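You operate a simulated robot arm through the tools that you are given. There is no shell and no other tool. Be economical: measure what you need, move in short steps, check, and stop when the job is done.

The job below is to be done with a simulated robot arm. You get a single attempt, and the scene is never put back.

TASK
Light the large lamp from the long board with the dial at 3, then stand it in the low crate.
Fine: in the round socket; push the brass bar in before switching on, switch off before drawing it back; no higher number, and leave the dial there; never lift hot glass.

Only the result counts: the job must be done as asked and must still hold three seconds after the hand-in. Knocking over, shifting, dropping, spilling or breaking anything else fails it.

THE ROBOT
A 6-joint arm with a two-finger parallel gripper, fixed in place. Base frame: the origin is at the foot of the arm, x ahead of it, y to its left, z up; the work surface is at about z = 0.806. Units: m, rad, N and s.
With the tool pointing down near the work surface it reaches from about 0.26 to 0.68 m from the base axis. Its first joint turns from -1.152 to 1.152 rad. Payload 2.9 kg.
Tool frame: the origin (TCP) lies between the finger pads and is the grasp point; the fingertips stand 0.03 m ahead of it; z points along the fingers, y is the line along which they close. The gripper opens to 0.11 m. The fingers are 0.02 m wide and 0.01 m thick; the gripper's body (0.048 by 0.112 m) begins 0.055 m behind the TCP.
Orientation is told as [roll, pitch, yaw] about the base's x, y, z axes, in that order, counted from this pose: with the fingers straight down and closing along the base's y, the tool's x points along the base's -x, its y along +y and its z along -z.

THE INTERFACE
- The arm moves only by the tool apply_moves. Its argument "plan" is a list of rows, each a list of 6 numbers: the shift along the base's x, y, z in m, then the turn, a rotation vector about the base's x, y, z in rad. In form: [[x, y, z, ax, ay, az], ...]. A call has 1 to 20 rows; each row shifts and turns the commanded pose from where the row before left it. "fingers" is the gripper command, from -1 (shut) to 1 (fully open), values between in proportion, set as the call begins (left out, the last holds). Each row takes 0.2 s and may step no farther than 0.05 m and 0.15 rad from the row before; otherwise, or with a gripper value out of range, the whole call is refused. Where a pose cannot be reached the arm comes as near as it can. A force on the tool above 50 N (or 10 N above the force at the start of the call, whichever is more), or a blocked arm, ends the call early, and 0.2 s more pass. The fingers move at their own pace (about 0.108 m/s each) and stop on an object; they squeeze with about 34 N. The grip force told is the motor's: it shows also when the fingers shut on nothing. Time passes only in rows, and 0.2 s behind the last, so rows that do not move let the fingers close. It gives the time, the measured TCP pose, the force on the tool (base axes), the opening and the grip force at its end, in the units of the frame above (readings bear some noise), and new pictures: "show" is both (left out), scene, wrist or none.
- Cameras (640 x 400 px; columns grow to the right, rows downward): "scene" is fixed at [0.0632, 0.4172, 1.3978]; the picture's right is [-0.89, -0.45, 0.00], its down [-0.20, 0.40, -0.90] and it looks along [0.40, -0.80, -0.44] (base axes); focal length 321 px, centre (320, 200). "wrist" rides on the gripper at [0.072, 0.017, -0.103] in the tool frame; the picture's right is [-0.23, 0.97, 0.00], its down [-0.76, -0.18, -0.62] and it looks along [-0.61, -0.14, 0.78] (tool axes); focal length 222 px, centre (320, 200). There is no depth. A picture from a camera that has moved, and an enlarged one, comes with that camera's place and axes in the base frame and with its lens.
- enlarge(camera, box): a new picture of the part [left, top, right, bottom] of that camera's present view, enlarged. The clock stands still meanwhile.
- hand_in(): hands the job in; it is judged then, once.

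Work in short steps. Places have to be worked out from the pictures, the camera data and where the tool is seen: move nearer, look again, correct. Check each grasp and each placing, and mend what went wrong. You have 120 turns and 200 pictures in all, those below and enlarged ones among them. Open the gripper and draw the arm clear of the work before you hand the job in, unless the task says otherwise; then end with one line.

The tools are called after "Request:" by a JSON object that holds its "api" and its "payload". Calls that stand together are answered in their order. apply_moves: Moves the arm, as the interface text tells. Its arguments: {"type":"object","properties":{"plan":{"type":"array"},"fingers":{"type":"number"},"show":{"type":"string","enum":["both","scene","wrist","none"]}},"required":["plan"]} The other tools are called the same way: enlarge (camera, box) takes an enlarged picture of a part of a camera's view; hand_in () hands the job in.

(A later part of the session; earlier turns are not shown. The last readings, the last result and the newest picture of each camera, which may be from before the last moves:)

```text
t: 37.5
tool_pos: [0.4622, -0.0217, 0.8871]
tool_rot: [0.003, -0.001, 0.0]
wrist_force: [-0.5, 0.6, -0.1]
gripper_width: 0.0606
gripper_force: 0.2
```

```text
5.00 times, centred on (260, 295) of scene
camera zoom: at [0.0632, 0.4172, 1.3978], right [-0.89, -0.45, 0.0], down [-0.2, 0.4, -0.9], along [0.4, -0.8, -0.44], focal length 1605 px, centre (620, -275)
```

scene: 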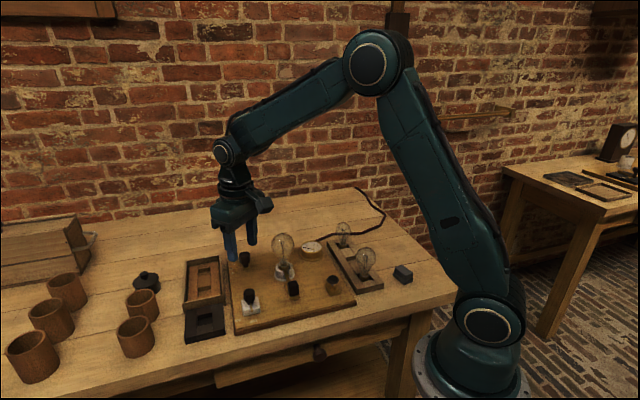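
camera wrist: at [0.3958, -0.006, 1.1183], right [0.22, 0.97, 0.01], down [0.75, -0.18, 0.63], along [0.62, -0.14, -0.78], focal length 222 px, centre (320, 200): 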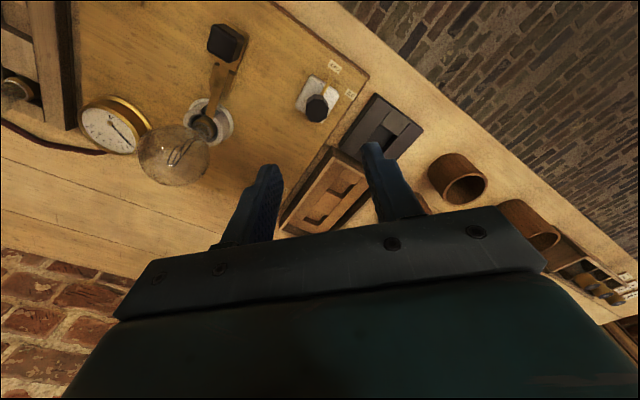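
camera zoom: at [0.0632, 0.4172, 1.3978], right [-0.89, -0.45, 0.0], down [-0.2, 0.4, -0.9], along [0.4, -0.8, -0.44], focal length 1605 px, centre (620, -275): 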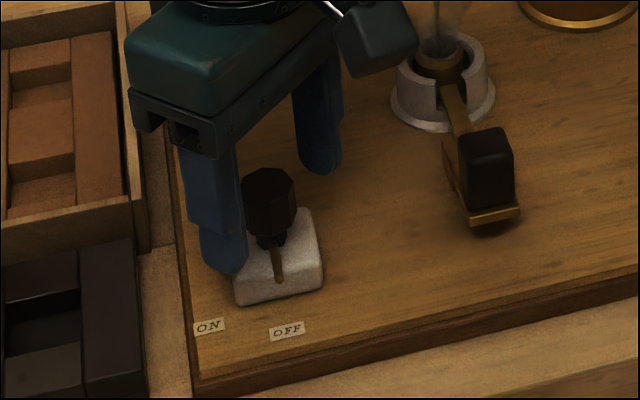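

Well centred; small −x shift and close on the switch knob.

Request:
{"api": "apply_moves", "payload": {"plan": [[-0.002, 0, 0, 0, 0, 0], [0, 0, 0, 0, 0, 0], [0, 0, 0, 0, 0, 0]], "fingers": -1, "show": "none"}}

Request:
{"api": "enlarge", "payload": {"camera": "wrist", "box": [250, 60, 390, 220]}}

```text
t: 38.3
tool_pos: [0.4619, -0.0248, 0.8878]
tool_rot: [-0.002, -0.003, -0.003]
wrist_force: [12.0, -16.1, -16.9]
gripper_width: 0.0251
gripper_force: 45.3
```

```text
2.50 times, centred on (320, 140) of wrist
camera zoom: at [0.3902, -0.0076, 0.9908], right [0.23, 0.97, 0.0], down [0.76, -0.18, 0.63], along [0.61, -0.14, -0.78], focal length 555 px, centre (320, 350)
```

zoom: 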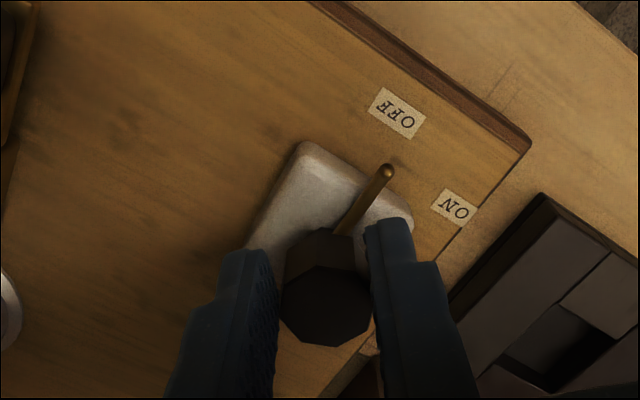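

Gripped. I relieve the side load and start turning toward ON.

Request:
{"api": "apply_moves", "payload": {"plan": [[0.0012, -0.0018, -0.0008, 0, 0, 0], [0, 0, 0, 0, 0, -0.12], [0, 0, 0, 0, 0, -0.12], [0, 0, 0, 0, 0, -0.12], [0, 0, 0, 0, 0, -0.12]], "show": "none"}}

Request:
{"api": "enlarge", "payload": {"camera": "wrist", "box": [250, 60, 390, 220]}}

Request:
{"api": "enlarge", "payload": {"camera": "scene", "box": [220, 225, 340, 335]}}

```text
t: 39.5
tool_pos: [0.4629, -0.0197, 0.8874]
tool_rot: [0.006, 0.0, -0.472]
wrist_force: [10.7, 28.4, -2.4]
gripper_width: 0.0255
gripper_force: 44.7
```

```text
2.50 times, centred on (320, 140) of wrist
camera zoom: at [0.4067, 0.0259, 0.9912], right [0.65, 0.76, 0.01], down [0.6, -0.51, 0.62], along [0.48, -0.4, -0.78], focal length 555 px, centre (320, 350)
```

zoom: 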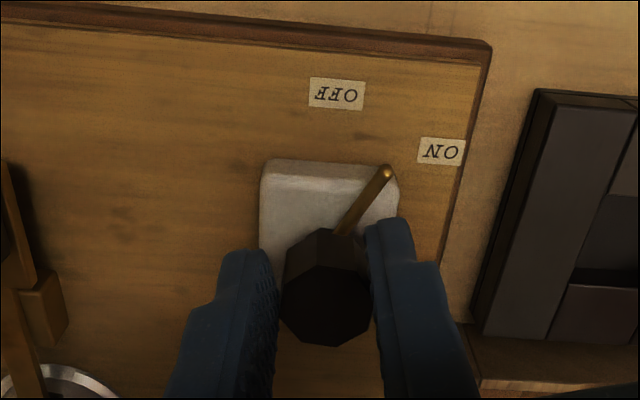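

```text
3.64 times, centred on (280, 280) of scene
camera zoom: at [0.0634, 0.418, 1.3976], right [-0.89, -0.45, 0.0], down [-0.2, 0.39, -0.9], along [0.4, -0.8, -0.44], focal length 1167 px, centre (466, -91)
```

zoom: 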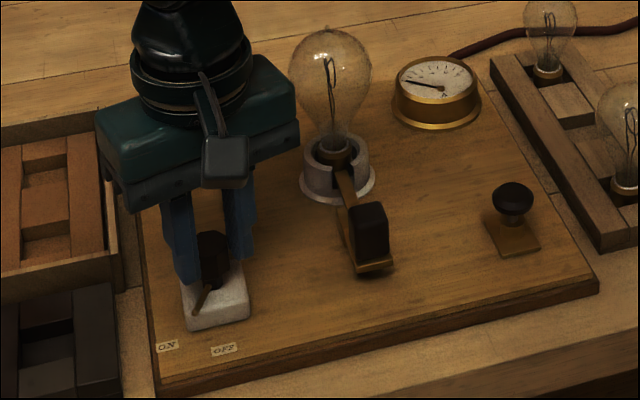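

Half way; large +y force, so I shift the command +y and continue.

Request:
{"api": "apply_moves", "payload": {"plan": [[0.001, 0.0025, 0, 0, 0, 0], [0.0003, 0.0005, 0, 0, 0, -0.1], [0.0003, 0.0005, 0, 0, 0, -0.1], [0.0003, 0.0005, 0, 0, 0, -0.1]], "show": "none"}}

Request:
{"api": "enlarge", "payload": {"camera": "wrist", "box": [250, 60, 390, 220]}}

Request:
{"api": "enlarge", "payload": {"camera": "scene", "box": [220, 225, 340, 335]}}

```text
t: 40.5
tool_pos: [0.4649, -0.0193, 0.8875]
tool_rot: [0.004, 0.002, -0.777]
wrist_force: [10.1, 25.3, -3.0]
gripper_width: 0.0256
gripper_force: 44.9
```

```text
2.50 times, centred on (320, 140) of wrist
camera zoom: at [0.4251, 0.043, 0.9913], right [0.84, 0.54, 0.0], down [0.42, -0.66, 0.62], along [0.34, -0.52, -0.78], focal length 555 px, centre (320, 350)
```

zoom: 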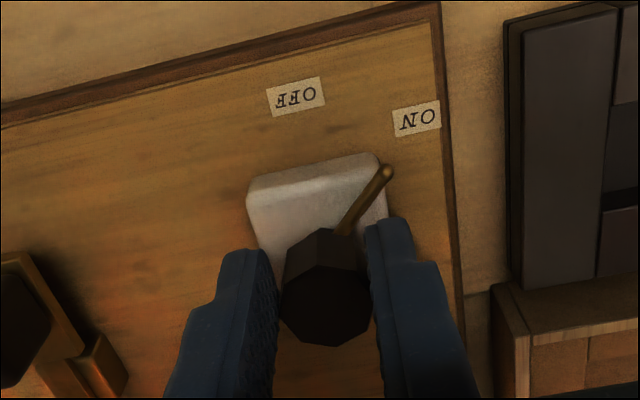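

```text
3.64 times, centred on (280, 280) of scene
camera zoom: at [0.0635, 0.4179, 1.3976], right [-0.89, -0.45, 0.0], down [-0.2, 0.39, -0.9], along [0.4, -0.8, -0.44], focal length 1167 px, centre (466, -91)
```

zoom: 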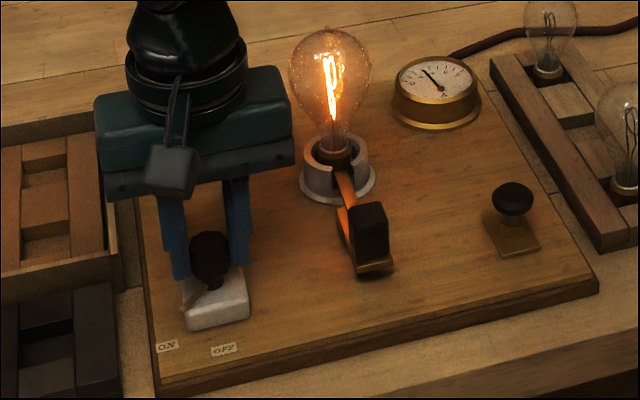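

The lamp is lit and the meter reads. I turn a little further to a firm ON, hold for a couple of seconds and look.

Request:
{"api": "apply_moves", "payload": {"plan": [[0.0008, 0.002, 0, 0, 0, 0], [0, 0, 0, 0, 0, -0.1], [0, 0, 0, 0, 0, -0.08], [0, 0, 0, 0, 0, 0], [0, 0, 0, 0, 0, 0], [0, 0, 0, 0, 0, 0], [0, 0, 0, 0, 0, 0], [0, 0, 0, 0, 0, 0], [0, 0, 0, 0, 0, 0], [0, 0, 0, 0, 0, 0], [0, 0, 0, 0, 0, 0]], "show": "none"}}

Request:
{"api": "enlarge", "payload": {"camera": "scene", "box": [220, 225, 340, 335]}}

Request:
{"api": "enlarge", "payload": {"camera": "wrist", "box": [250, 60, 390, 220]}}

```text
t: 42.9
tool_pos: [0.465, -0.0189, 0.8881]
tool_rot: [0.005, 0.001, -0.958]
wrist_force: [17.3, 21.5, -1.4]
gripper_width: 0.0256
gripper_force: 44.9
```

```text
3.64 times, centred on (280, 280) of scene
camera zoom: at [0.0636, 0.4178, 1.3976], right [-0.89, -0.45, 0.0], down [-0.2, 0.39, -0.9], along [0.4, -0.8, -0.44], focal length 1167 px, centre (466, -91)
```

zoom: 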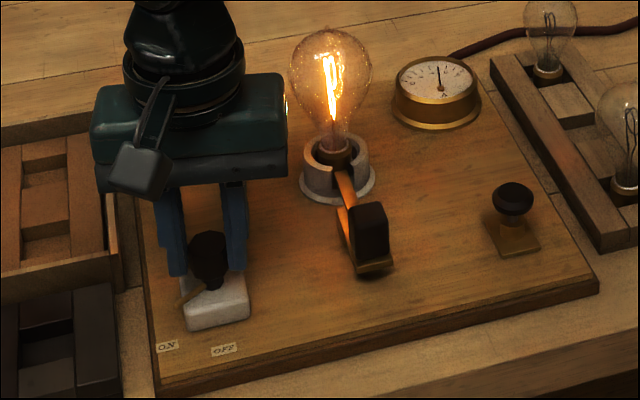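

```text
2.50 times, centred on (320, 140) of wrist
camera zoom: at [0.4381, 0.05, 0.9914], right [0.93, 0.38, 0.0], down [0.29, -0.73, 0.62], along [0.24, -0.57, -0.78], focal length 555 px, centre (320, 350)
```

zoom: 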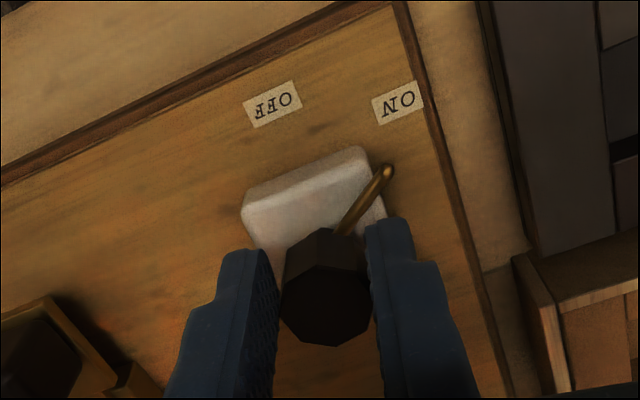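

The lamp burns steadily (meter ≈0.5 A). Now I turn the switch back toward OFF in stages.

Request:
{"api": "apply_moves", "payload": {"plan": [[0, 0, 0, 0, 0, 0.12], [0, 0, 0, 0, 0, 0.12], [0, 0, 0, 0, 0, 0.12], [0, 0, 0, 0, 0, 0.12]], "show": "none"}}

```text
t: 43.9
tool_pos: [0.4639, -0.0207, 0.888]
tool_rot: [-0.001, 0.001, -0.483]
wrist_force: [-3.1, 0.7, 12.7]
gripper_width: 0.0256
gripper_force: 45.0
```

Request:
{"api": "apply_moves", "payload": {"plan": [[0, 0, 0, 0, 0, 0.12], [0, 0, 0, 0, 0, 0.12], [0, 0, 0, 0, 0, 0.12], [0, 0, 0, 0, 0, 0.1]], "show": "none"}}

Request:
{"api": "enlarge", "payload": {"camera": "scene", "box": [220, 225, 340, 335]}}

Request:
{"api": "enlarge", "payload": {"camera": "wrist", "box": [250, 60, 390, 220]}}

```text
t: 44.9
tool_pos: [0.4621, -0.0241, 0.889]
tool_rot: [-0.008, 0.003, -0.028]
wrist_force: [-21.4, -33.0, 19.0]
gripper_width: 0.0255
gripper_force: 45.0
```

```text
3.64 times, centred on (280, 280) of scene
camera zoom: at [0.0624, 0.4164, 1.3981], right [-0.89, -0.45, 0.0], down [-0.2, 0.4, -0.9], along [0.4, -0.8, -0.44], focal length 1167 px, centre (466, -91)
```

zoom: 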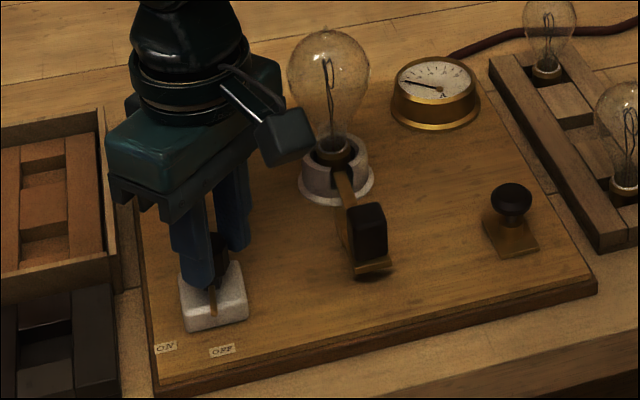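

```text
2.50 times, centred on (320, 140) of wrist
camera zoom: at [0.3915, -0.0047, 0.9912], right [0.26, 0.97, -0.01], down [0.76, -0.19, 0.62], along [0.6, -0.17, -0.78], focal length 555 px, centre (320, 350)
```

zoom: 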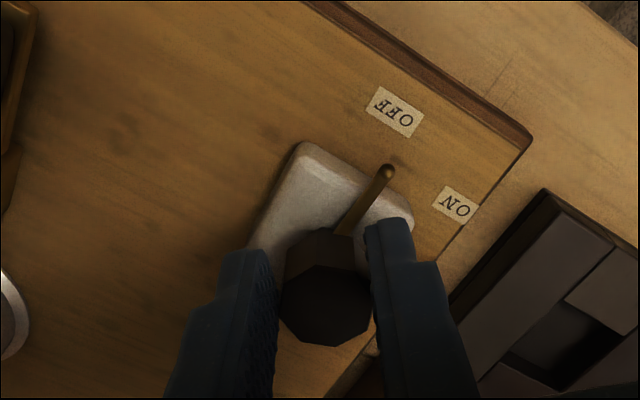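

Lamp is off, lever back at OFF. I relieve forces, then release and rise.

Request:
{"api": "apply_moves", "payload": {"plan": [[-0.002, -0.003, 0, 0, 0, 0.015], [0, -0.0003, -0.001, 0, 0, 0]], "show": "none"}}

Request:
{"api": "apply_moves", "payload": {"plan": [[0, 0, 0, 0, 0, 0], [0, 0, 0.02, 0, 0, 0], [0, 0, 0.04, 0, 0, 0], [0, 0, 0.04, 0, 0, 0], [0, 0, 0.03, 0, 0, 0]], "fingers": 0.0, "show": "none"}}

Request:
{"api": "enlarge", "payload": {"camera": "scene", "box": [220, 225, 340, 335]}}

```text
t: 45.5
tool_pos: [0.4618, -0.0254, 0.888]
tool_rot: [-0.002, -0.003, -0.008]
wrist_force: [-8.2, -23.2, 19.8]
gripper_width: 0.0255
gripper_force: 45.7
```

```text
t: 46.7
tool_pos: [0.4603, -0.0224, 1.0172]
tool_rot: [0.002, 0.001, -0.005]
wrist_force: [-0.4, 0.0, -0.7]
gripper_width: 0.0551
gripper_force: 0.1
```

```text
3.64 times, centred on (280, 280) of scene
camera zoom: at [0.0632, 0.4172, 1.3978], right [-0.89, -0.45, 0.0], down [-0.2, 0.4, -0.9], along [0.4, -0.8, -0.44], focal length 1167 px, centre (466, -91)
```

zoom: 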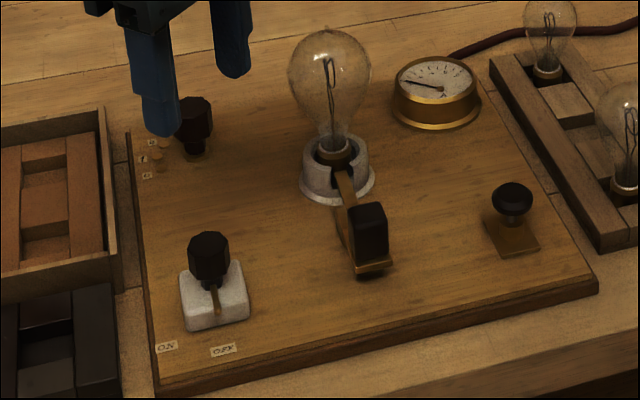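

Off, dial still at 3. Next I go back over the bar's handle (now near (0.395, −0.100)).

Request:
{"api": "apply_moves", "payload": {"plan": [[-0.011, -0.013, 0, 0, 0, -0.13], [-0.011, -0.013, 0, 0, 0, -0.13], [-0.011, -0.013, 0, 0, 0, -0.13], [-0.011, -0.013, 0, 0, 0, -0.13], [-0.011, -0.013, 0, 0, 0, -0.13], [-0.0105, -0.013, 0, 0, 0, -0.13], [0, 0, -0.045, 0, 0, 0], [0, 0, -0.045, 0, 0, 0]], "show": "none"}}

Request:
{"api": "enlarge", "payload": {"camera": "wrist", "box": [250, 60, 390, 220]}}

Request:
{"api": "enlarge", "payload": {"camera": "scene", "box": [245, 225, 335, 325]}}

```text
t: 48.5
tool_pos: [0.3979, -0.099, 0.9231]
tool_rot: [0.003, -0.001, -0.785]
wrist_force: [0.8, 0.6, -0.8]
gripper_width: 0.0549
gripper_force: 0.0
```

```text
2.50 times, centred on (320, 140) of wrist
camera zoom: at [0.3586, -0.0364, 1.0279], right [0.85, 0.53, 0.0], down [0.41, -0.66, 0.62], along [0.33, -0.53, -0.78], focal length 555 px, centre (320, 350)
```

zoom: 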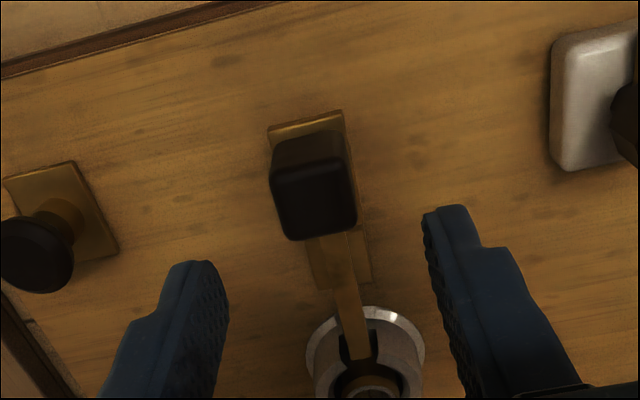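

```text
4.00 times, centred on (290, 275) of scene
camera zoom: at [0.0632, 0.4172, 1.3978], right [-0.89, -0.45, 0.0], down [-0.2, 0.4, -0.9], along [0.4, -0.8, -0.44], focal length 1284 px, centre (440, -100)
```

zoom: 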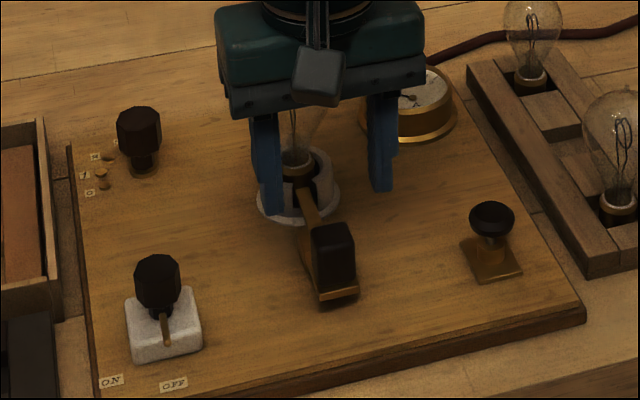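

Handle is ~5 mm back along the bar; I shift, descend and grip.

Request:
{"api": "apply_moves", "payload": {"plan": [[-0.0045, 0.0028, -0.03, 0, 0, 0], [0, 0, -0.016, 0, 0, 0]], "show": "none"}}

Request:
{"api": "apply_moves", "payload": {"plan": [[0, 0, 0, 0, 0, 0], [0, 0, 0, 0, 0, 0]], "fingers": -1, "show": "none"}}

Request:
{"api": "enlarge", "payload": {"camera": "scene", "box": [245, 225, 335, 325]}}

```text
t: 49.1
tool_pos: [0.3933, -0.0987, 0.8811]
tool_rot: [0.001, -0.001, -0.785]
wrist_force: [0.4, -0.3, 0.1]
gripper_width: 0.0552
gripper_force: 0.0
```

```text
t: 49.7
tool_pos: [0.3935, -0.0964, 0.8817]
tool_rot: [0.003, 0.0, -0.781]
wrist_force: [10.4, 9.7, -6.5]
gripper_width: 0.0233
gripper_force: 45.2
```

```text
4.00 times, centred on (290, 275) of scene
camera zoom: at [0.0635, 0.4175, 1.3977], right [-0.89, -0.45, 0.0], down [-0.2, 0.39, -0.9], along [0.4, -0.8, -0.44], focal length 1284 px, centre (440, -100)
```

zoom: 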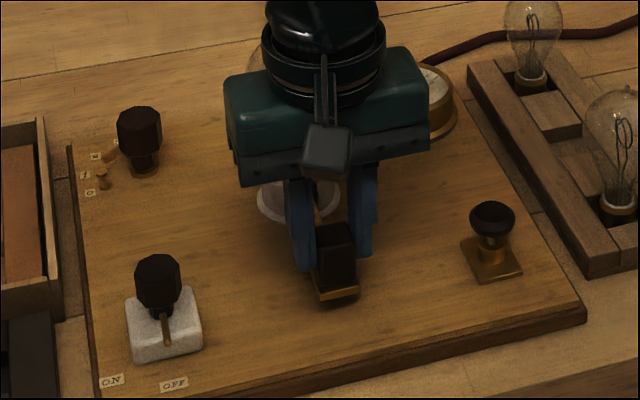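

Gripped; I draw the bar back ~20 mm in small steps.

Request:
{"api": "apply_moves", "payload": {"plan": [[0.001, 0.001, 0, 0, 0, 0], [-0.0035, 0.0035, 0, 0, 0, 0], [-0.0035, 0.0035, 0, 0, 0, 0], [-0.0035, 0.0035, 0, 0, 0, 0], [-0.0035, 0.0035, 0, 0, 0, 0], [0, 0, 0, 0, 0, 0]], "show": "none"}}

Request:
{"api": "enlarge", "payload": {"camera": "scene", "box": [245, 225, 335, 325]}}

```text
t: 51.1
tool_pos: [0.3798, -0.0839, 0.8807]
tool_rot: [0.0, -0.001, -0.784]
wrist_force: [4.0, 3.7, 5.2]
gripper_width: 0.0235
gripper_force: 45.0
```

```text
4.00 times, centred on (290, 275) of scene
camera zoom: at [0.0632, 0.4173, 1.3978], right [-0.89, -0.45, 0.0], down [-0.2, 0.39, -0.9], along [0.4, -0.8, -0.44], focal length 1284 px, centre (440, -100)
```

zoom: 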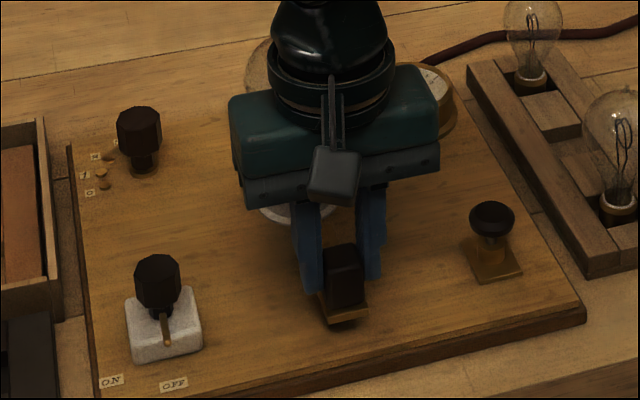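

Nearly at its original place; I draw 2 mm more watching force, then release and look.

Request:
{"api": "apply_moves", "payload": {"plan": [[-0.0008, 0.0008, 0, 0, 0, 0], [-0.0008, 0.0008, 0, 0, 0, 0]], "show": "none"}}

Request:
{"api": "apply_moves", "payload": {"plan": [[0, 0, 0, 0, 0, 0], [0, 0, 0.03, 0, 0, 0], [0, 0, 0.045, 0, 0, 0], [0, 0, 0.045, 0, 0, 0]], "fingers": 0.0, "show": "wrist"}}

Request:
{"api": "enlarge", "payload": {"camera": "wrist", "box": [250, 60, 390, 220]}}

Request:
{"api": "enlarge", "payload": {"camera": "scene", "box": [245, 225, 335, 325]}}

```text
t: 51.7
tool_pos: [0.3795, -0.0824, 0.8808]
tool_rot: [0.002, -0.004, -0.785]
wrist_force: [10.9, -2.5, 1.3]
gripper_width: 0.0234
gripper_force: 45.0
```

```text
t: 52.7
tool_pos: [0.3767, -0.0817, 1.0019]
tool_rot: [0.0, 0.002, -0.786]
wrist_force: [-0.1, 0.2, 0.1]
gripper_width: 0.055
gripper_force: 0.0
camera wrist: at [0.3386, -0.0187, 1.1049], right [0.85, 0.53, 0.0], down [0.41, -0.66, 0.62], along [0.33, -0.53, -0.78], focal length 222 px, centre (320, 200)
```

wrist: 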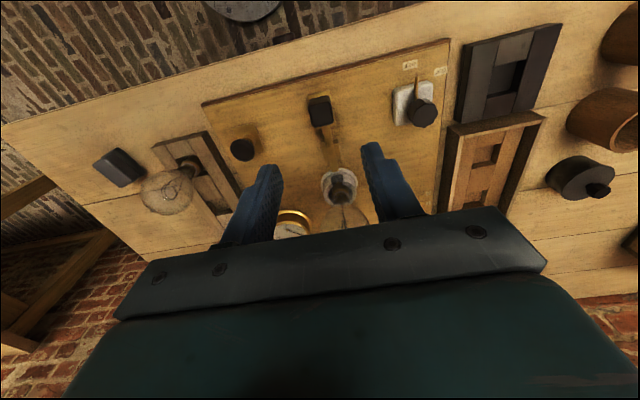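

```text
2.50 times, centred on (320, 140) of wrist
camera zoom: at [0.3386, -0.0187, 1.1049], right [0.85, 0.53, 0.0], down [0.41, -0.66, 0.62], along [0.33, -0.53, -0.78], focal length 555 px, centre (320, 350)
```

zoom: 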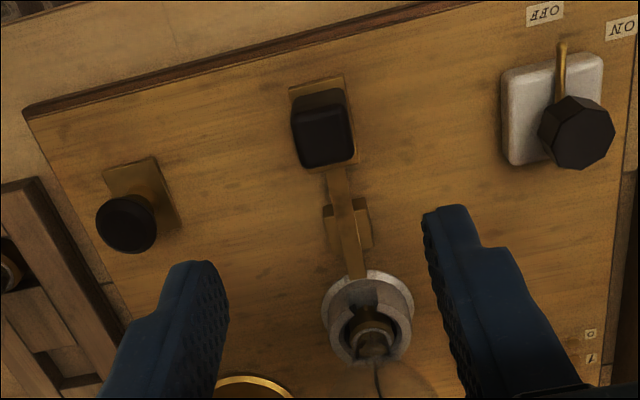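

```text
4.00 times, centred on (290, 275) of scene
camera zoom: at [0.0632, 0.4172, 1.3978], right [-0.89, -0.45, 0.0], down [-0.2, 0.4, -0.9], along [0.4, -0.8, -0.44], focal length 1284 px, centre (440, -100)
```

zoom: 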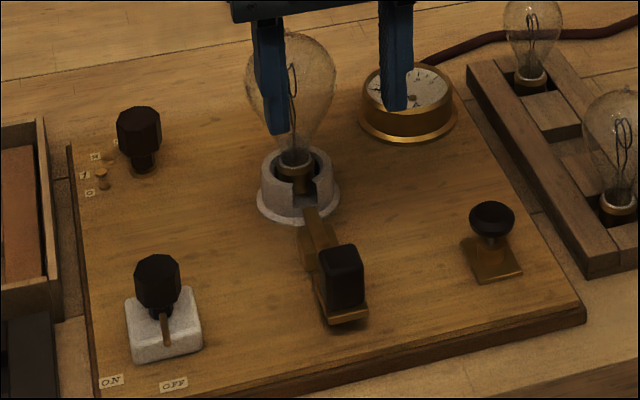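

Bar is fully drawn back and the switch is off. I let the glass cool while holding still, comparing the bulb's look before and after, and look at the crates again.

Request:
{"api": "enlarge", "payload": {"camera": "scene", "box": [265, 225, 305, 290]}}

Request:
{"api": "apply_moves", "payload": {"plan": [[0, 0, 0, 0, 0, 0], [0, 0, 0, 0, 0, 0], [0, 0, 0, 0, 0, 0], [0, 0, 0, 0, 0, 0], [0, 0, 0, 0, 0, 0], [0, 0, 0, 0, 0, 0], [0, 0, 0, 0, 0, 0], [0, 0, 0, 0, 0, 0], [0, 0, 0, 0, 0, 0], [0, 0, 0, 0, 0, 0], [0, 0, 0, 0, 0, 0], [0, 0, 0, 0, 0, 0], [0, 0, 0, 0, 0, 0], [0, 0, 0, 0, 0, 0], [0, 0, 0, 0, 0, 0], [0, 0, 0, 0, 0, 0], [0, 0, 0, 0, 0, 0], [0, 0, 0, 0, 0, 0], [0, 0, 0, 0, 0, 0], [0, 0, 0, 0, 0, 0]], "show": "none"}}

Request:
{"api": "apply_moves", "payload": {"plan": [[0, 0, 0, 0, 0, 0], [0, 0, 0, 0, 0, 0], [0, 0, 0, 0, 0, 0], [0, 0, 0, 0, 0, 0], [0, 0, 0, 0, 0, 0], [0, 0, 0, 0, 0, 0], [0, 0, 0, 0, 0, 0], [0, 0, 0, 0, 0, 0], [0, 0, 0, 0, 0, 0], [0, 0, 0, 0, 0, 0], [0, 0, 0, 0, 0, 0], [0, 0, 0, 0, 0, 0], [0, 0, 0, 0, 0, 0], [0, 0, 0, 0, 0, 0], [0, 0, 0, 0, 0, 0], [0, 0, 0, 0, 0, 0], [0, 0, 0, 0, 0, 0], [0, 0, 0, 0, 0, 0], [0, 0, 0, 0, 0, 0], [0, 0, 0, 0, 0, 0]], "show": "none"}}

Request:
{"api": "apply_moves", "payload": {"plan": [[0, 0, 0, 0, 0, 0], [0, 0, 0, 0, 0, 0], [0, 0, 0, 0, 0, 0], [0, 0, 0, 0, 0, 0], [0, 0, 0, 0, 0, 0], [0, 0, 0, 0, 0, 0], [0, 0, 0, 0, 0, 0], [0, 0, 0, 0, 0, 0], [0, 0, 0, 0, 0, 0], [0, 0, 0, 0, 0, 0], [0, 0, 0, 0, 0, 0], [0, 0, 0, 0, 0, 0], [0, 0, 0, 0, 0, 0], [0, 0, 0, 0, 0, 0], [0, 0, 0, 0, 0, 0], [0, 0, 0, 0, 0, 0], [0, 0, 0, 0, 0, 0], [0, 0, 0, 0, 0, 0], [0, 0, 0, 0, 0, 0], [0, 0, 0, 0, 0, 0]], "show": "none"}}

Request:
{"api": "enlarge", "payload": {"camera": "scene", "box": [265, 225, 305, 290]}}

Request:
{"api": "enlarge", "payload": {"camera": "scene", "box": [170, 245, 240, 350]}}

Request:
{"api": "enlarge", "payload": {"camera": "wrist", "box": [430, 10, 560, 210]}}

```text
6.15 times, centred on (285, 258) of scene
camera zoom: at [0.0632, 0.4172, 1.3978], right [-0.89, -0.45, 0.0], down [-0.2, 0.4, -0.9], along [0.4, -0.8, -0.44], focal length 1975 px, centre (535, -154)
```

zoom: 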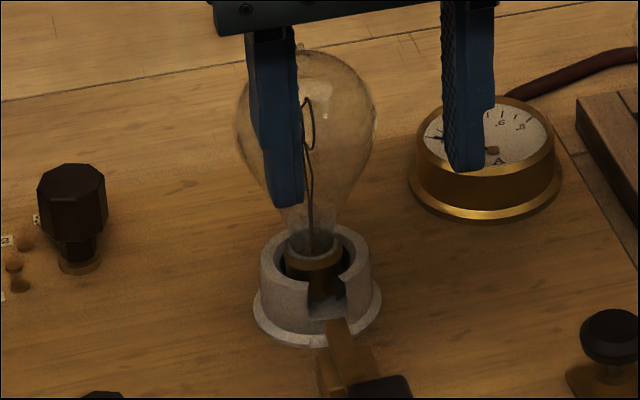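

```text
t: 56.9
tool_pos: [0.3774, -0.0802, 1.0018]
tool_rot: [0.002, -0.001, -0.785]
wrist_force: [-0.9, 0.0, -0.7]
gripper_width: 0.0549
gripper_force: 0.1
```

```text
t: 61.1
tool_pos: [0.3777, -0.0823, 1.0014]
tool_rot: [0.002, 0.001, -0.785]
wrist_force: [0.0, 0.2, 0.3]
gripper_width: 0.0549
gripper_force: 0.2
```

```text
t: 65.3
tool_pos: [0.3773, -0.0812, 1.0019]
tool_rot: [0.002, 0.0, -0.786]
wrist_force: [0.0, -0.3, -0.1]
gripper_width: 0.0552
gripper_force: 0.0
```

```text
6.15 times, centred on (285, 258) of scene
camera zoom: at [0.0632, 0.4172, 1.3978], right [-0.89, -0.45, 0.0], down [-0.2, 0.4, -0.9], along [0.4, -0.8, -0.44], focal length 1975 px, centre (535, -154)
```

zoom: 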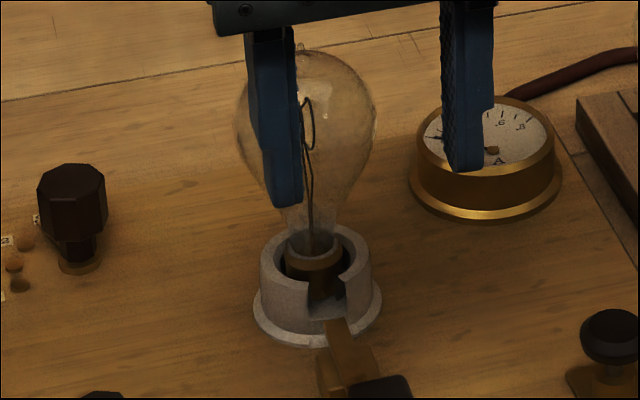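

```text
3.81 times, centred on (205, 298) of scene
camera zoom: at [0.0632, 0.4172, 1.3978], right [-0.89, -0.45, 0.0], down [-0.2, 0.4, -0.9], along [0.4, -0.8, -0.44], focal length 1223 px, centre (758, -171)
```

zoom: 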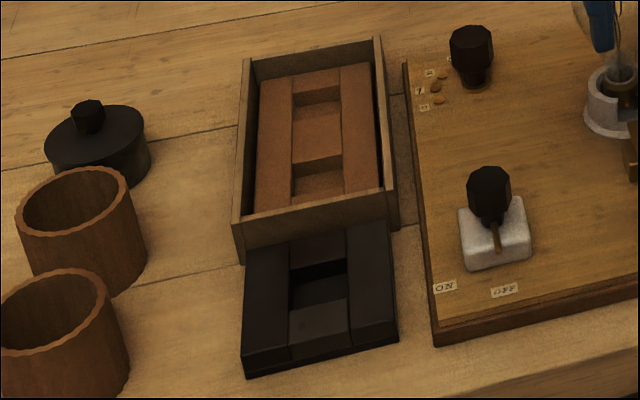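

```text
2.00 times, centred on (495, 110) of wrist
camera zoom: at [0.3389, -0.0188, 1.1046], right [0.85, 0.53, 0.0], down [0.41, -0.66, 0.62], along [0.33, -0.53, -0.78], focal length 444 px, centre (-30, 380)
```

zoom: 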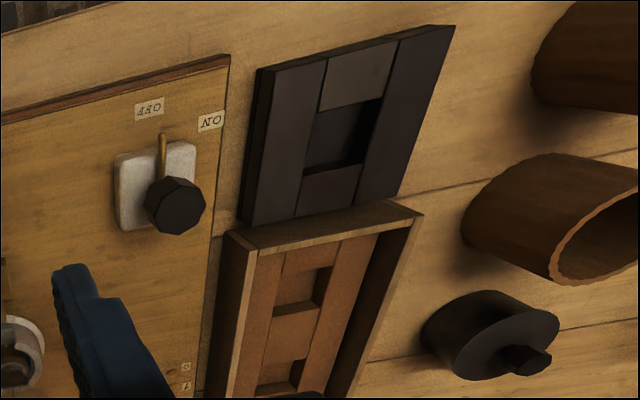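

The walled wooden box is clearly the crate (two pockets). I keep waiting for the glass to cool.

Request:
{"api": "apply_moves", "payload": {"plan": [[0, 0, 0, 0, 0, 0], [0, 0, 0, 0, 0, 0], [0, 0, 0, 0, 0, 0], [0, 0, 0, 0, 0, 0], [0, 0, 0, 0, 0, 0], [0, 0, 0, 0, 0, 0], [0, 0, 0, 0, 0, 0], [0, 0, 0, 0, 0, 0], [0, 0, 0, 0, 0, 0], [0, 0, 0, 0, 0, 0], [0, 0, 0, 0, 0, 0], [0, 0, 0, 0, 0, 0], [0, 0, 0, 0, 0, 0], [0, 0, 0, 0, 0, 0], [0, 0, 0, 0, 0, 0], [0, 0, 0, 0, 0, 0], [0, 0, 0, 0, 0, 0], [0, 0, 0, 0, 0, 0], [0, 0, 0, 0, 0, 0], [0, 0, 0, 0, 0, 0]], "show": "none"}}

Request:
{"api": "apply_moves", "payload": {"plan": [[0, 0, 0, 0, 0, 0], [0, 0, 0, 0, 0, 0], [0, 0, 0, 0, 0, 0], [0, 0, 0, 0, 0, 0], [0, 0, 0, 0, 0, 0], [0, 0, 0, 0, 0, 0], [0, 0, 0, 0, 0, 0], [0, 0, 0, 0, 0, 0], [0, 0, 0, 0, 0, 0], [0, 0, 0, 0, 0, 0], [0, 0, 0, 0, 0, 0], [0, 0, 0, 0, 0, 0], [0, 0, 0, 0, 0, 0], [0, 0, 0, 0, 0, 0], [0, 0, 0, 0, 0, 0], [0, 0, 0, 0, 0, 0], [0, 0, 0, 0, 0, 0], [0, 0, 0, 0, 0, 0], [0, 0, 0, 0, 0, 0], [0, 0, 0, 0, 0, 0]], "show": "none"}}

Request:
{"api": "apply_moves", "payload": {"plan": [[0, 0, 0, 0, 0, 0], [0, 0, 0, 0, 0, 0], [0, 0, 0, 0, 0, 0], [0, 0, 0, 0, 0, 0], [0, 0, 0, 0, 0, 0], [0, 0, 0, 0, 0, 0], [0, 0, 0, 0, 0, 0], [0, 0, 0, 0, 0, 0], [0, 0, 0, 0, 0, 0], [0, 0, 0, 0, 0, 0], [0, 0, 0, 0, 0, 0], [0, 0, 0, 0, 0, 0], [0, 0, 0, 0, 0, 0], [0, 0, 0, 0, 0, 0], [0, 0, 0, 0, 0, 0], [0, 0, 0, 0, 0, 0], [0, 0, 0, 0, 0, 0], [0, 0, 0, 0, 0, 0], [0, 0, 0, 0, 0, 0], [0, 0, 0, 0, 0, 0]], "show": "none"}}

Request:
{"api": "apply_moves", "payload": {"plan": [[0, 0, 0, 0, 0, 0], [0, 0, 0, 0, 0, 0], [0, 0, 0, 0, 0, 0], [0, 0, 0, 0, 0, 0], [0, 0, 0, 0, 0, 0], [0, 0, 0, 0, 0, 0], [0, 0, 0, 0, 0, 0], [0, 0, 0, 0, 0, 0], [0, 0, 0, 0, 0, 0], [0, 0, 0, 0, 0, 0], [0, 0, 0, 0, 0, 0], [0, 0, 0, 0, 0, 0], [0, 0, 0, 0, 0, 0], [0, 0, 0, 0, 0, 0], [0, 0, 0, 0, 0, 0], [0, 0, 0, 0, 0, 0], [0, 0, 0, 0, 0, 0], [0, 0, 0, 0, 0, 0], [0, 0, 0, 0, 0, 0], [0, 0, 0, 0, 0, 0]], "show": "none"}}

Request:
{"api": "apply_moves", "payload": {"plan": [[0, 0, 0, 0, 0, 0], [0, 0, 0, 0, 0, 0], [0, 0, 0, 0, 0, 0], [0, 0, 0, 0, 0, 0], [0, 0, 0, 0, 0, 0], [0, 0, 0, 0, 0, 0], [0, 0, 0, 0, 0, 0], [0, 0, 0, 0, 0, 0], [0, 0, 0, 0, 0, 0], [0, 0, 0, 0, 0, 0], [0, 0, 0, 0, 0, 0], [0, 0, 0, 0, 0, 0], [0, 0, 0, 0, 0, 0], [0, 0, 0, 0, 0, 0], [0, 0, 0, 0, 0, 0], [0, 0, 0, 0, 0, 0], [0, 0, 0, 0, 0, 0], [0, 0, 0, 0, 0, 0], [0, 0, 0, 0, 0, 0], [0, 0, 0, 0, 0, 0]], "show": "none"}}

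Request:
{"api": "apply_moves", "payload": {"plan": [[0, 0, 0, 0, 0, 0], [0, 0, 0, 0, 0, 0], [0, 0, 0, 0, 0, 0], [0, 0, 0, 0, 0, 0], [0, 0, 0, 0, 0, 0], [0, 0, 0, 0, 0, 0], [0, 0, 0, 0, 0, 0], [0, 0, 0, 0, 0, 0], [0, 0, 0, 0, 0, 0], [0, 0, 0, 0, 0, 0], [0, 0, 0, 0, 0, 0], [0, 0, 0, 0, 0, 0], [0, 0, 0, 0, 0, 0], [0, 0, 0, 0, 0, 0], [0, 0, 0, 0, 0, 0], [0, 0, 0, 0, 0, 0], [0, 0, 0, 0, 0, 0], [0, 0, 0, 0, 0, 0], [0, 0, 0, 0, 0, 0], [0, 0, 0, 0, 0, 0]], "show": "none"}}

Request:
{"api": "apply_moves", "payload": {"plan": [[0, 0, 0, 0, 0, 0], [0, 0, 0, 0, 0, 0], [0, 0, 0, 0, 0, 0], [0, 0, 0, 0, 0, 0], [0, 0, 0, 0, 0, 0], [0, 0, 0, 0, 0, 0], [0, 0, 0, 0, 0, 0], [0, 0, 0, 0, 0, 0], [0, 0, 0, 0, 0, 0], [0, 0, 0, 0, 0, 0], [0, 0, 0, 0, 0, 0], [0, 0, 0, 0, 0, 0], [0, 0, 0, 0, 0, 0], [0, 0, 0, 0, 0, 0], [0, 0, 0, 0, 0, 0], [0, 0, 0, 0, 0, 0], [0, 0, 0, 0, 0, 0], [0, 0, 0, 0, 0, 0], [0, 0, 0, 0, 0, 0], [0, 0, 0, 0, 0, 0]], "show": "none"}}

Request:
{"api": "apply_moves", "payload": {"plan": [[0, 0, 0, 0, 0, 0], [0, 0, 0, 0, 0, 0], [0, 0, 0, 0, 0, 0], [0, 0, 0, 0, 0, 0], [0, 0, 0, 0, 0, 0], [0, 0, 0, 0, 0, 0], [0, 0, 0, 0, 0, 0], [0, 0, 0, 0, 0, 0], [0, 0, 0, 0, 0, 0], [0, 0, 0, 0, 0, 0], [0, 0, 0, 0, 0, 0], [0, 0, 0, 0, 0, 0], [0, 0, 0, 0, 0, 0], [0, 0, 0, 0, 0, 0], [0, 0, 0, 0, 0, 0], [0, 0, 0, 0, 0, 0], [0, 0, 0, 0, 0, 0], [0, 0, 0, 0, 0, 0], [0, 0, 0, 0, 0, 0], [0, 0, 0, 0, 0, 0]], "show": "none"}}

Request:
{"api": "enlarge", "payload": {"camera": "scene", "box": [265, 225, 305, 290]}}

```text
t: 69.5
tool_pos: [0.3778, -0.0815, 1.0016]
tool_rot: [0.001, 0.001, -0.784]
wrist_force: [0.0, 0.8, -1.2]
gripper_width: 0.0551
gripper_force: 0.1
```

```text
t: 73.7
tool_pos: [0.3769, -0.0821, 1.0019]
tool_rot: [0.002, -0.002, -0.785]
wrist_force: [-0.2, -0.5, 1.0]
gripper_width: 0.0547
gripper_force: 0.0
```

```text
t: 77.9
tool_pos: [0.3771, -0.0811, 1.0011]
tool_rot: [0.003, 0.001, -0.787]
wrist_force: [-0.8, 0.2, 0.3]
gripper_width: 0.0551
gripper_force: 0.0
```

```text
t: 82.1
tool_pos: [0.3774, -0.0821, 1.0022]
tool_rot: [0.001, 0.002, -0.787]
wrist_force: [0.1, -0.6, -0.7]
gripper_width: 0.0549
gripper_force: 0.0
```

```text
t: 86.3
tool_pos: [0.3773, -0.0817, 1.0011]
tool_rot: [0.002, 0.0, -0.786]
wrist_force: [-0.2, 0.5, 0.2]
gripper_width: 0.0551
gripper_force: 0.0
```

```text
t: 90.5
tool_pos: [0.3785, -0.0815, 1.0018]
tool_rot: [0.002, 0.0, -0.787]
wrist_force: [0.0, 0.0, -0.5]
gripper_width: 0.055
gripper_force: 0.0
```

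```text
t: 94.7
tool_pos: [0.3775, -0.0816, 1.0012]
tool_rot: [0.002, -0.001, -0.786]
wrist_force: [0.3, 0.8, 0.1]
gripper_width: 0.0548
gripper_force: 0.0
```

```text
t: 98.9
tool_pos: [0.3776, -0.0816, 1.002]
tool_rot: [0.003, 0.001, -0.785]
wrist_force: [1.0, 0.3, -0.3]
gripper_width: 0.0551
gripper_force: 0.0
```

```text
6.15 times, centred on (285, 258) of scene
camera zoom: at [0.0632, 0.4172, 1.3978], right [-0.89, -0.45, 0.0], down [-0.2, 0.4, -0.9], along [0.4, -0.8, -0.44], focal length 1975 px, centre (535, -154)
```

zoom: 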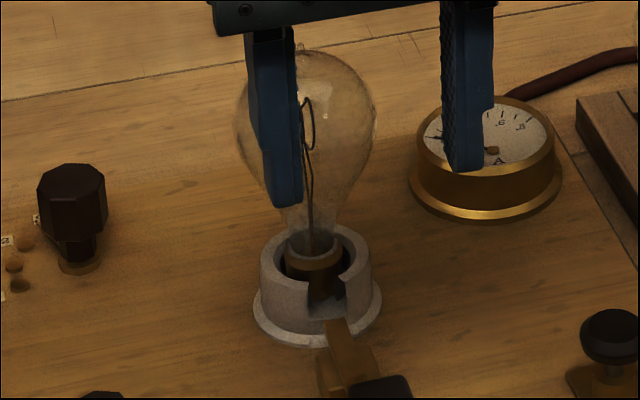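

Off for 55 s; the glass should be cold. I move above the lamp with fingers open.

Request:
{"api": "apply_moves", "payload": {"plan": [[0, 0, 0.045, 0, 0, 0], [0.029, -0.028, 0, 0, 0, 0], [0.029, -0.028, 0, 0, 0, 0], [0.0285, -0.027, 0, 0, 0, 0], [0, 0, -0.03, 0, 0, 0]], "fingers": 1}}

Request:
{"api": "enlarge", "payload": {"camera": "scene", "box": [245, 195, 335, 295]}}

```text
t: 100.1
tool_pos: [0.4659, -0.1625, 1.0145]
tool_rot: [0.001, 0.0, -0.785]
wrist_force: [0.0, 0.8, 0.0]
gripper_width: 0.11
gripper_force: 0.2
camera wrist: at [0.4264, -0.1, 1.1184], right [0.85, 0.53, 0.0], down [0.41, -0.66, 0.62], along [0.33, -0.53, -0.78], focal length 222 px, centre (320, 200)
```

scene: 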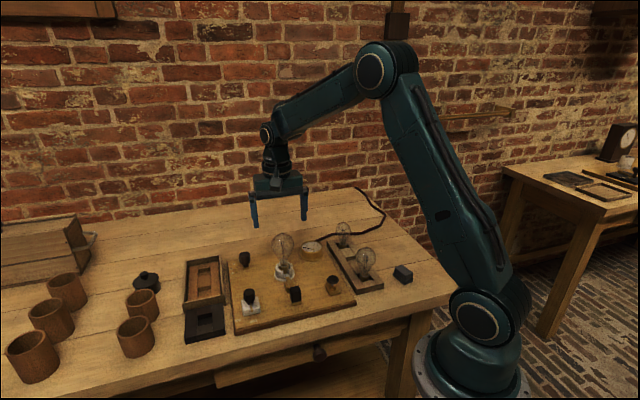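
wrist: 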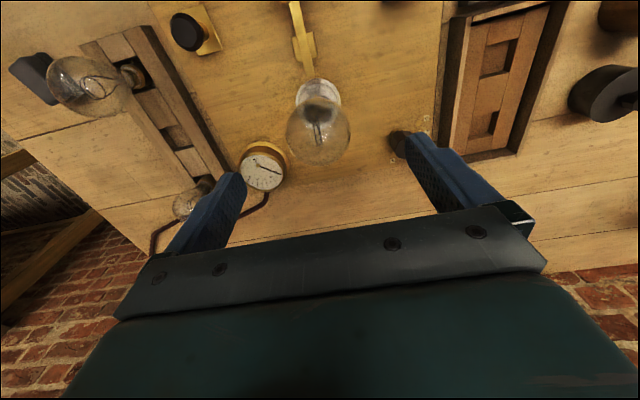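

```text
4.00 times, centred on (290, 245) of scene
camera zoom: at [0.0632, 0.4172, 1.3978], right [-0.89, -0.45, 0.0], down [-0.2, 0.4, -0.9], along [0.4, -0.8, -0.44], focal length 1284 px, centre (440, 20)
```

zoom: 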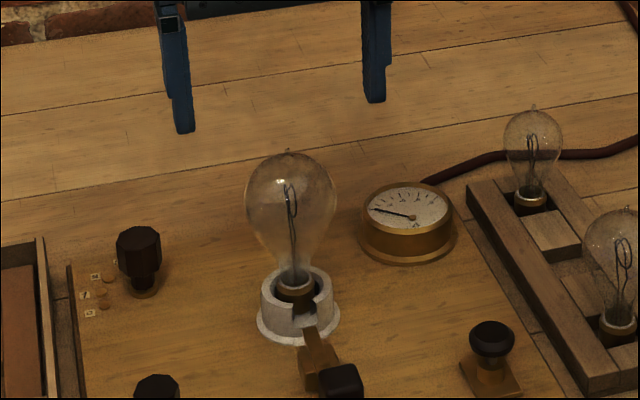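

Aligned; I lower around the bulb to its equator.

Request:
{"api": "apply_moves", "payload": {"plan": [[-0.001, -0.001, -0.04, 0, 0, 0], [0, -0.001, -0.035, 0, 0, 0], [0, 0, -0.0185, 0, 0, 0]], "show": "wrist"}}

Request:
{"api": "enlarge", "payload": {"camera": "scene", "box": [245, 195, 335, 295]}}

```text
t: 100.9
tool_pos: [0.4629, -0.1668, 0.9213]
tool_rot: [0.001, 0.0, -0.786]
wrist_force: [0.2, -0.7, -0.9]
gripper_width: 0.1101
gripper_force: 0.0
camera wrist: at [0.4247, -0.1042, 1.024], right [0.85, 0.53, 0.0], down [0.41, -0.66, 0.62], along [0.33, -0.53, -0.78], focal length 222 px, centre (320, 200)
```

wrist: 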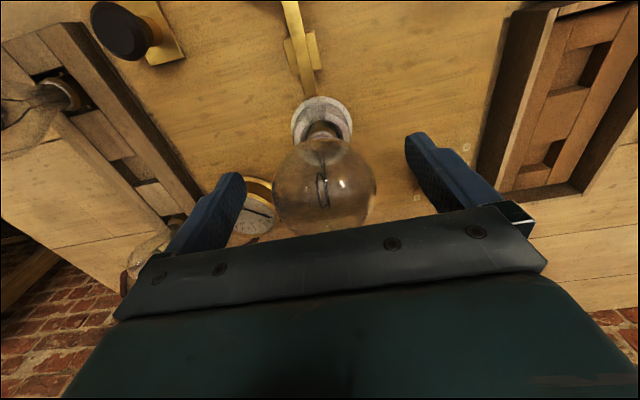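

```text
4.00 times, centred on (290, 245) of scene
camera zoom: at [0.0632, 0.4172, 1.3978], right [-0.89, -0.45, 0.0], down [-0.2, 0.4, -0.9], along [0.4, -0.8, -0.44], focal length 1284 px, centre (440, 20)
```

zoom: 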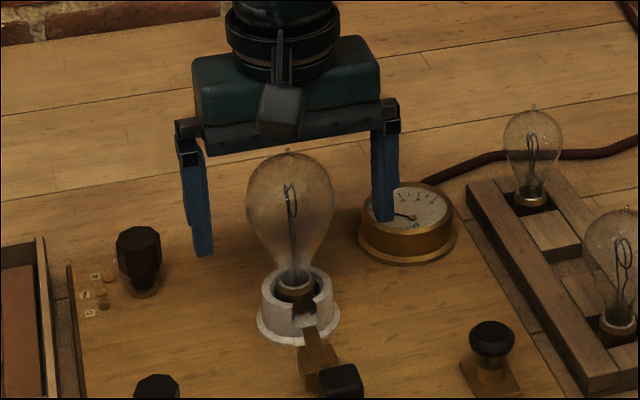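

Centred. Closing, then lifting gently.

Request:
{"api": "apply_moves", "payload": {"plan": [[0, 0, 0, 0, 0, 0], [0, 0, 0, 0, 0, 0], [0, 0, 0, 0, 0, 0]], "fingers": -1, "show": "none"}}

Request:
{"api": "apply_moves", "payload": {"plan": [[0, 0, 0.01, 0, 0, 0], [0, 0, 0.02, 0, 0, 0], [0, 0, 0.03, 0, 0, 0], [0, 0, 0.03, 0, 0, 0]]}}

Request:
{"api": "enlarge", "payload": {"camera": "scene", "box": [245, 195, 335, 295]}}

```text
t: 101.7
tool_pos: [0.4633, -0.1668, 0.9217]
tool_rot: [0.001, 0.0, -0.784]
wrist_force: [-0.5, -0.8, -0.5]
gripper_width: 0.059
gripper_force: 30.2
```

```text
t: 102.7
tool_pos: [0.4621, -0.1669, 1.0105]
tool_rot: [0.0, 0.0, -0.786]
wrist_force: [0.2, 0.5, -0.4]
gripper_width: 0.0589
gripper_force: 30.4
camera wrist: at [0.4244, -0.1042, 1.1137], right [0.85, 0.53, 0.0], down [0.41, -0.66, 0.62], along [0.33, -0.53, -0.78], focal length 222 px, centre (320, 200)
```

scene: 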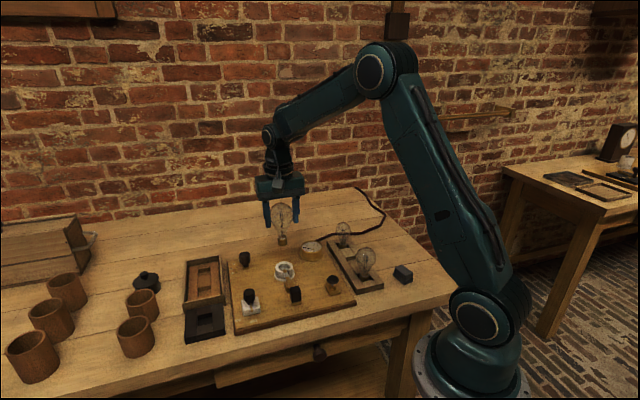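
wrist: 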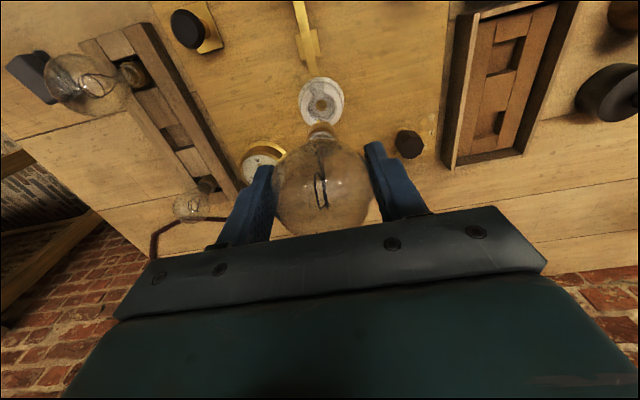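

```text
4.00 times, centred on (290, 245) of scene
camera zoom: at [0.0632, 0.4172, 1.3978], right [-0.89, -0.45, 0.0], down [-0.2, 0.4, -0.9], along [0.4, -0.8, -0.44], focal length 1284 px, centre (440, 20)
```

zoom: 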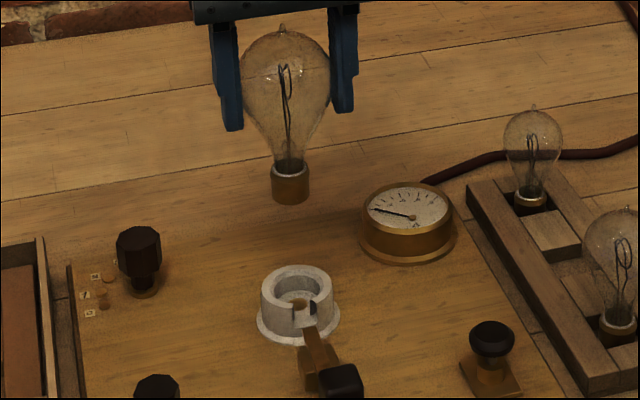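

Lamp lifted cleanly. I zoom on the crate pockets to locate them.

Request:
{"api": "enlarge", "payload": {"camera": "wrist", "box": [430, 0, 590, 180]}}

Request:
{"api": "enlarge", "payload": {"camera": "scene", "box": [175, 250, 235, 315]}}

```text
2.22 times, centred on (510, 90) of wrist
camera zoom: at [0.4244, -0.1042, 1.1137], right [0.85, 0.53, 0.0], down [0.41, -0.66, 0.62], along [0.33, -0.53, -0.78], focal length 494 px, centre (-102, 444)
```

zoom: 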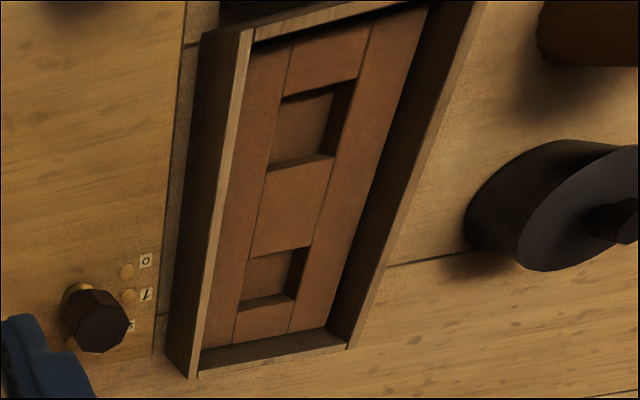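

```text
6.15 times, centred on (205, 282) of scene
camera zoom: at [0.0632, 0.4172, 1.3978], right [-0.89, -0.45, 0.0], down [-0.2, 0.4, -0.9], along [0.4, -0.8, -0.44], focal length 1975 px, centre (1028, -308)
```

zoom: 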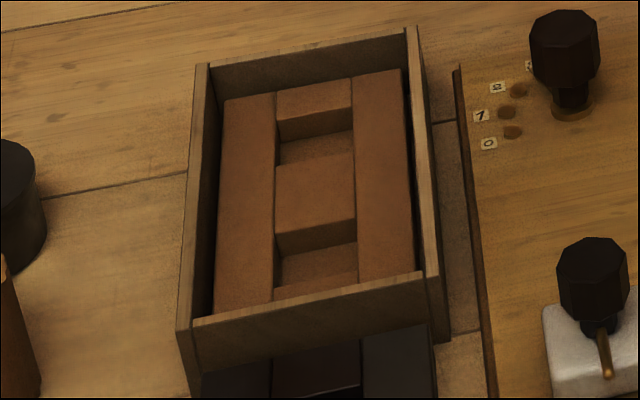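

Target pocket (nearer the robot) at about (0.6125, −0.019). I carry the lamp over it.

Request:
{"api": "apply_moves", "payload": {"plan": [[0.03, 0.0296, 0, 0, 0, 0], [0.03, 0.0296, 0, 0, 0, 0], [0.03, 0.0296, 0, 0, 0, 0], [0.03, 0.0296, 0, 0, 0, 0], [0.03, 0.0296, 0, 0, 0, 0], [0, 0, -0.03, 0, 0, 0]], "show": "wrist"}}

Request:
{"api": "enlarge", "payload": {"camera": "wrist", "box": [260, 40, 400, 160]}}

Request:
{"api": "enlarge", "payload": {"camera": "scene", "box": [170, 215, 250, 315]}}

```text
t: 104.1
tool_pos: [0.613, -0.02, 0.9787]
tool_rot: [0.002, 0.0, -0.787]
wrist_force: [-0.2, -0.5, 0.1]
gripper_width: 0.0587
gripper_force: 29.4
camera wrist: at [0.575, 0.0422, 1.0826], right [0.85, 0.53, 0.0], down [0.41, -0.66, 0.62], along [0.33, -0.53, -0.78], focal length 222 px, centre (320, 200)
```

wrist: 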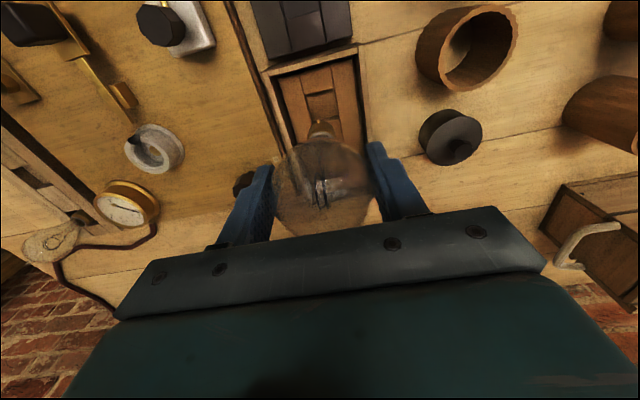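

```text
3.33 times, centred on (330, 100) of wrist
camera zoom: at [0.575, 0.0422, 1.0826], right [0.85, 0.53, 0.0], down [0.41, -0.66, 0.62], along [0.33, -0.53, -0.78], focal length 740 px, centre (287, 533)
```

zoom: 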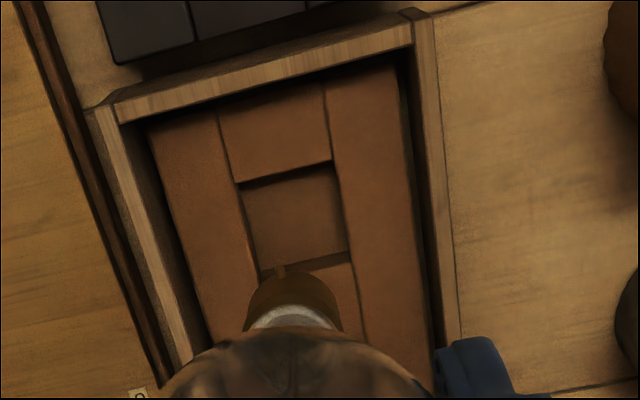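

```text
4.00 times, centred on (210, 265) of scene
camera zoom: at [0.0632, 0.4173, 1.3978], right [-0.89, -0.45, 0.0], down [-0.2, 0.4, -0.9], along [0.4, -0.8, -0.44], focal length 1284 px, centre (760, -60)
```

zoom: 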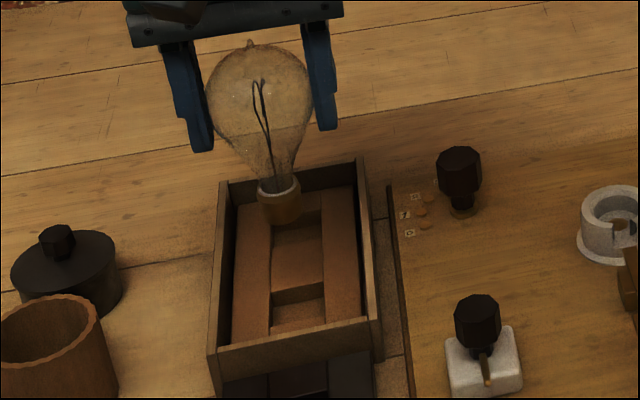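

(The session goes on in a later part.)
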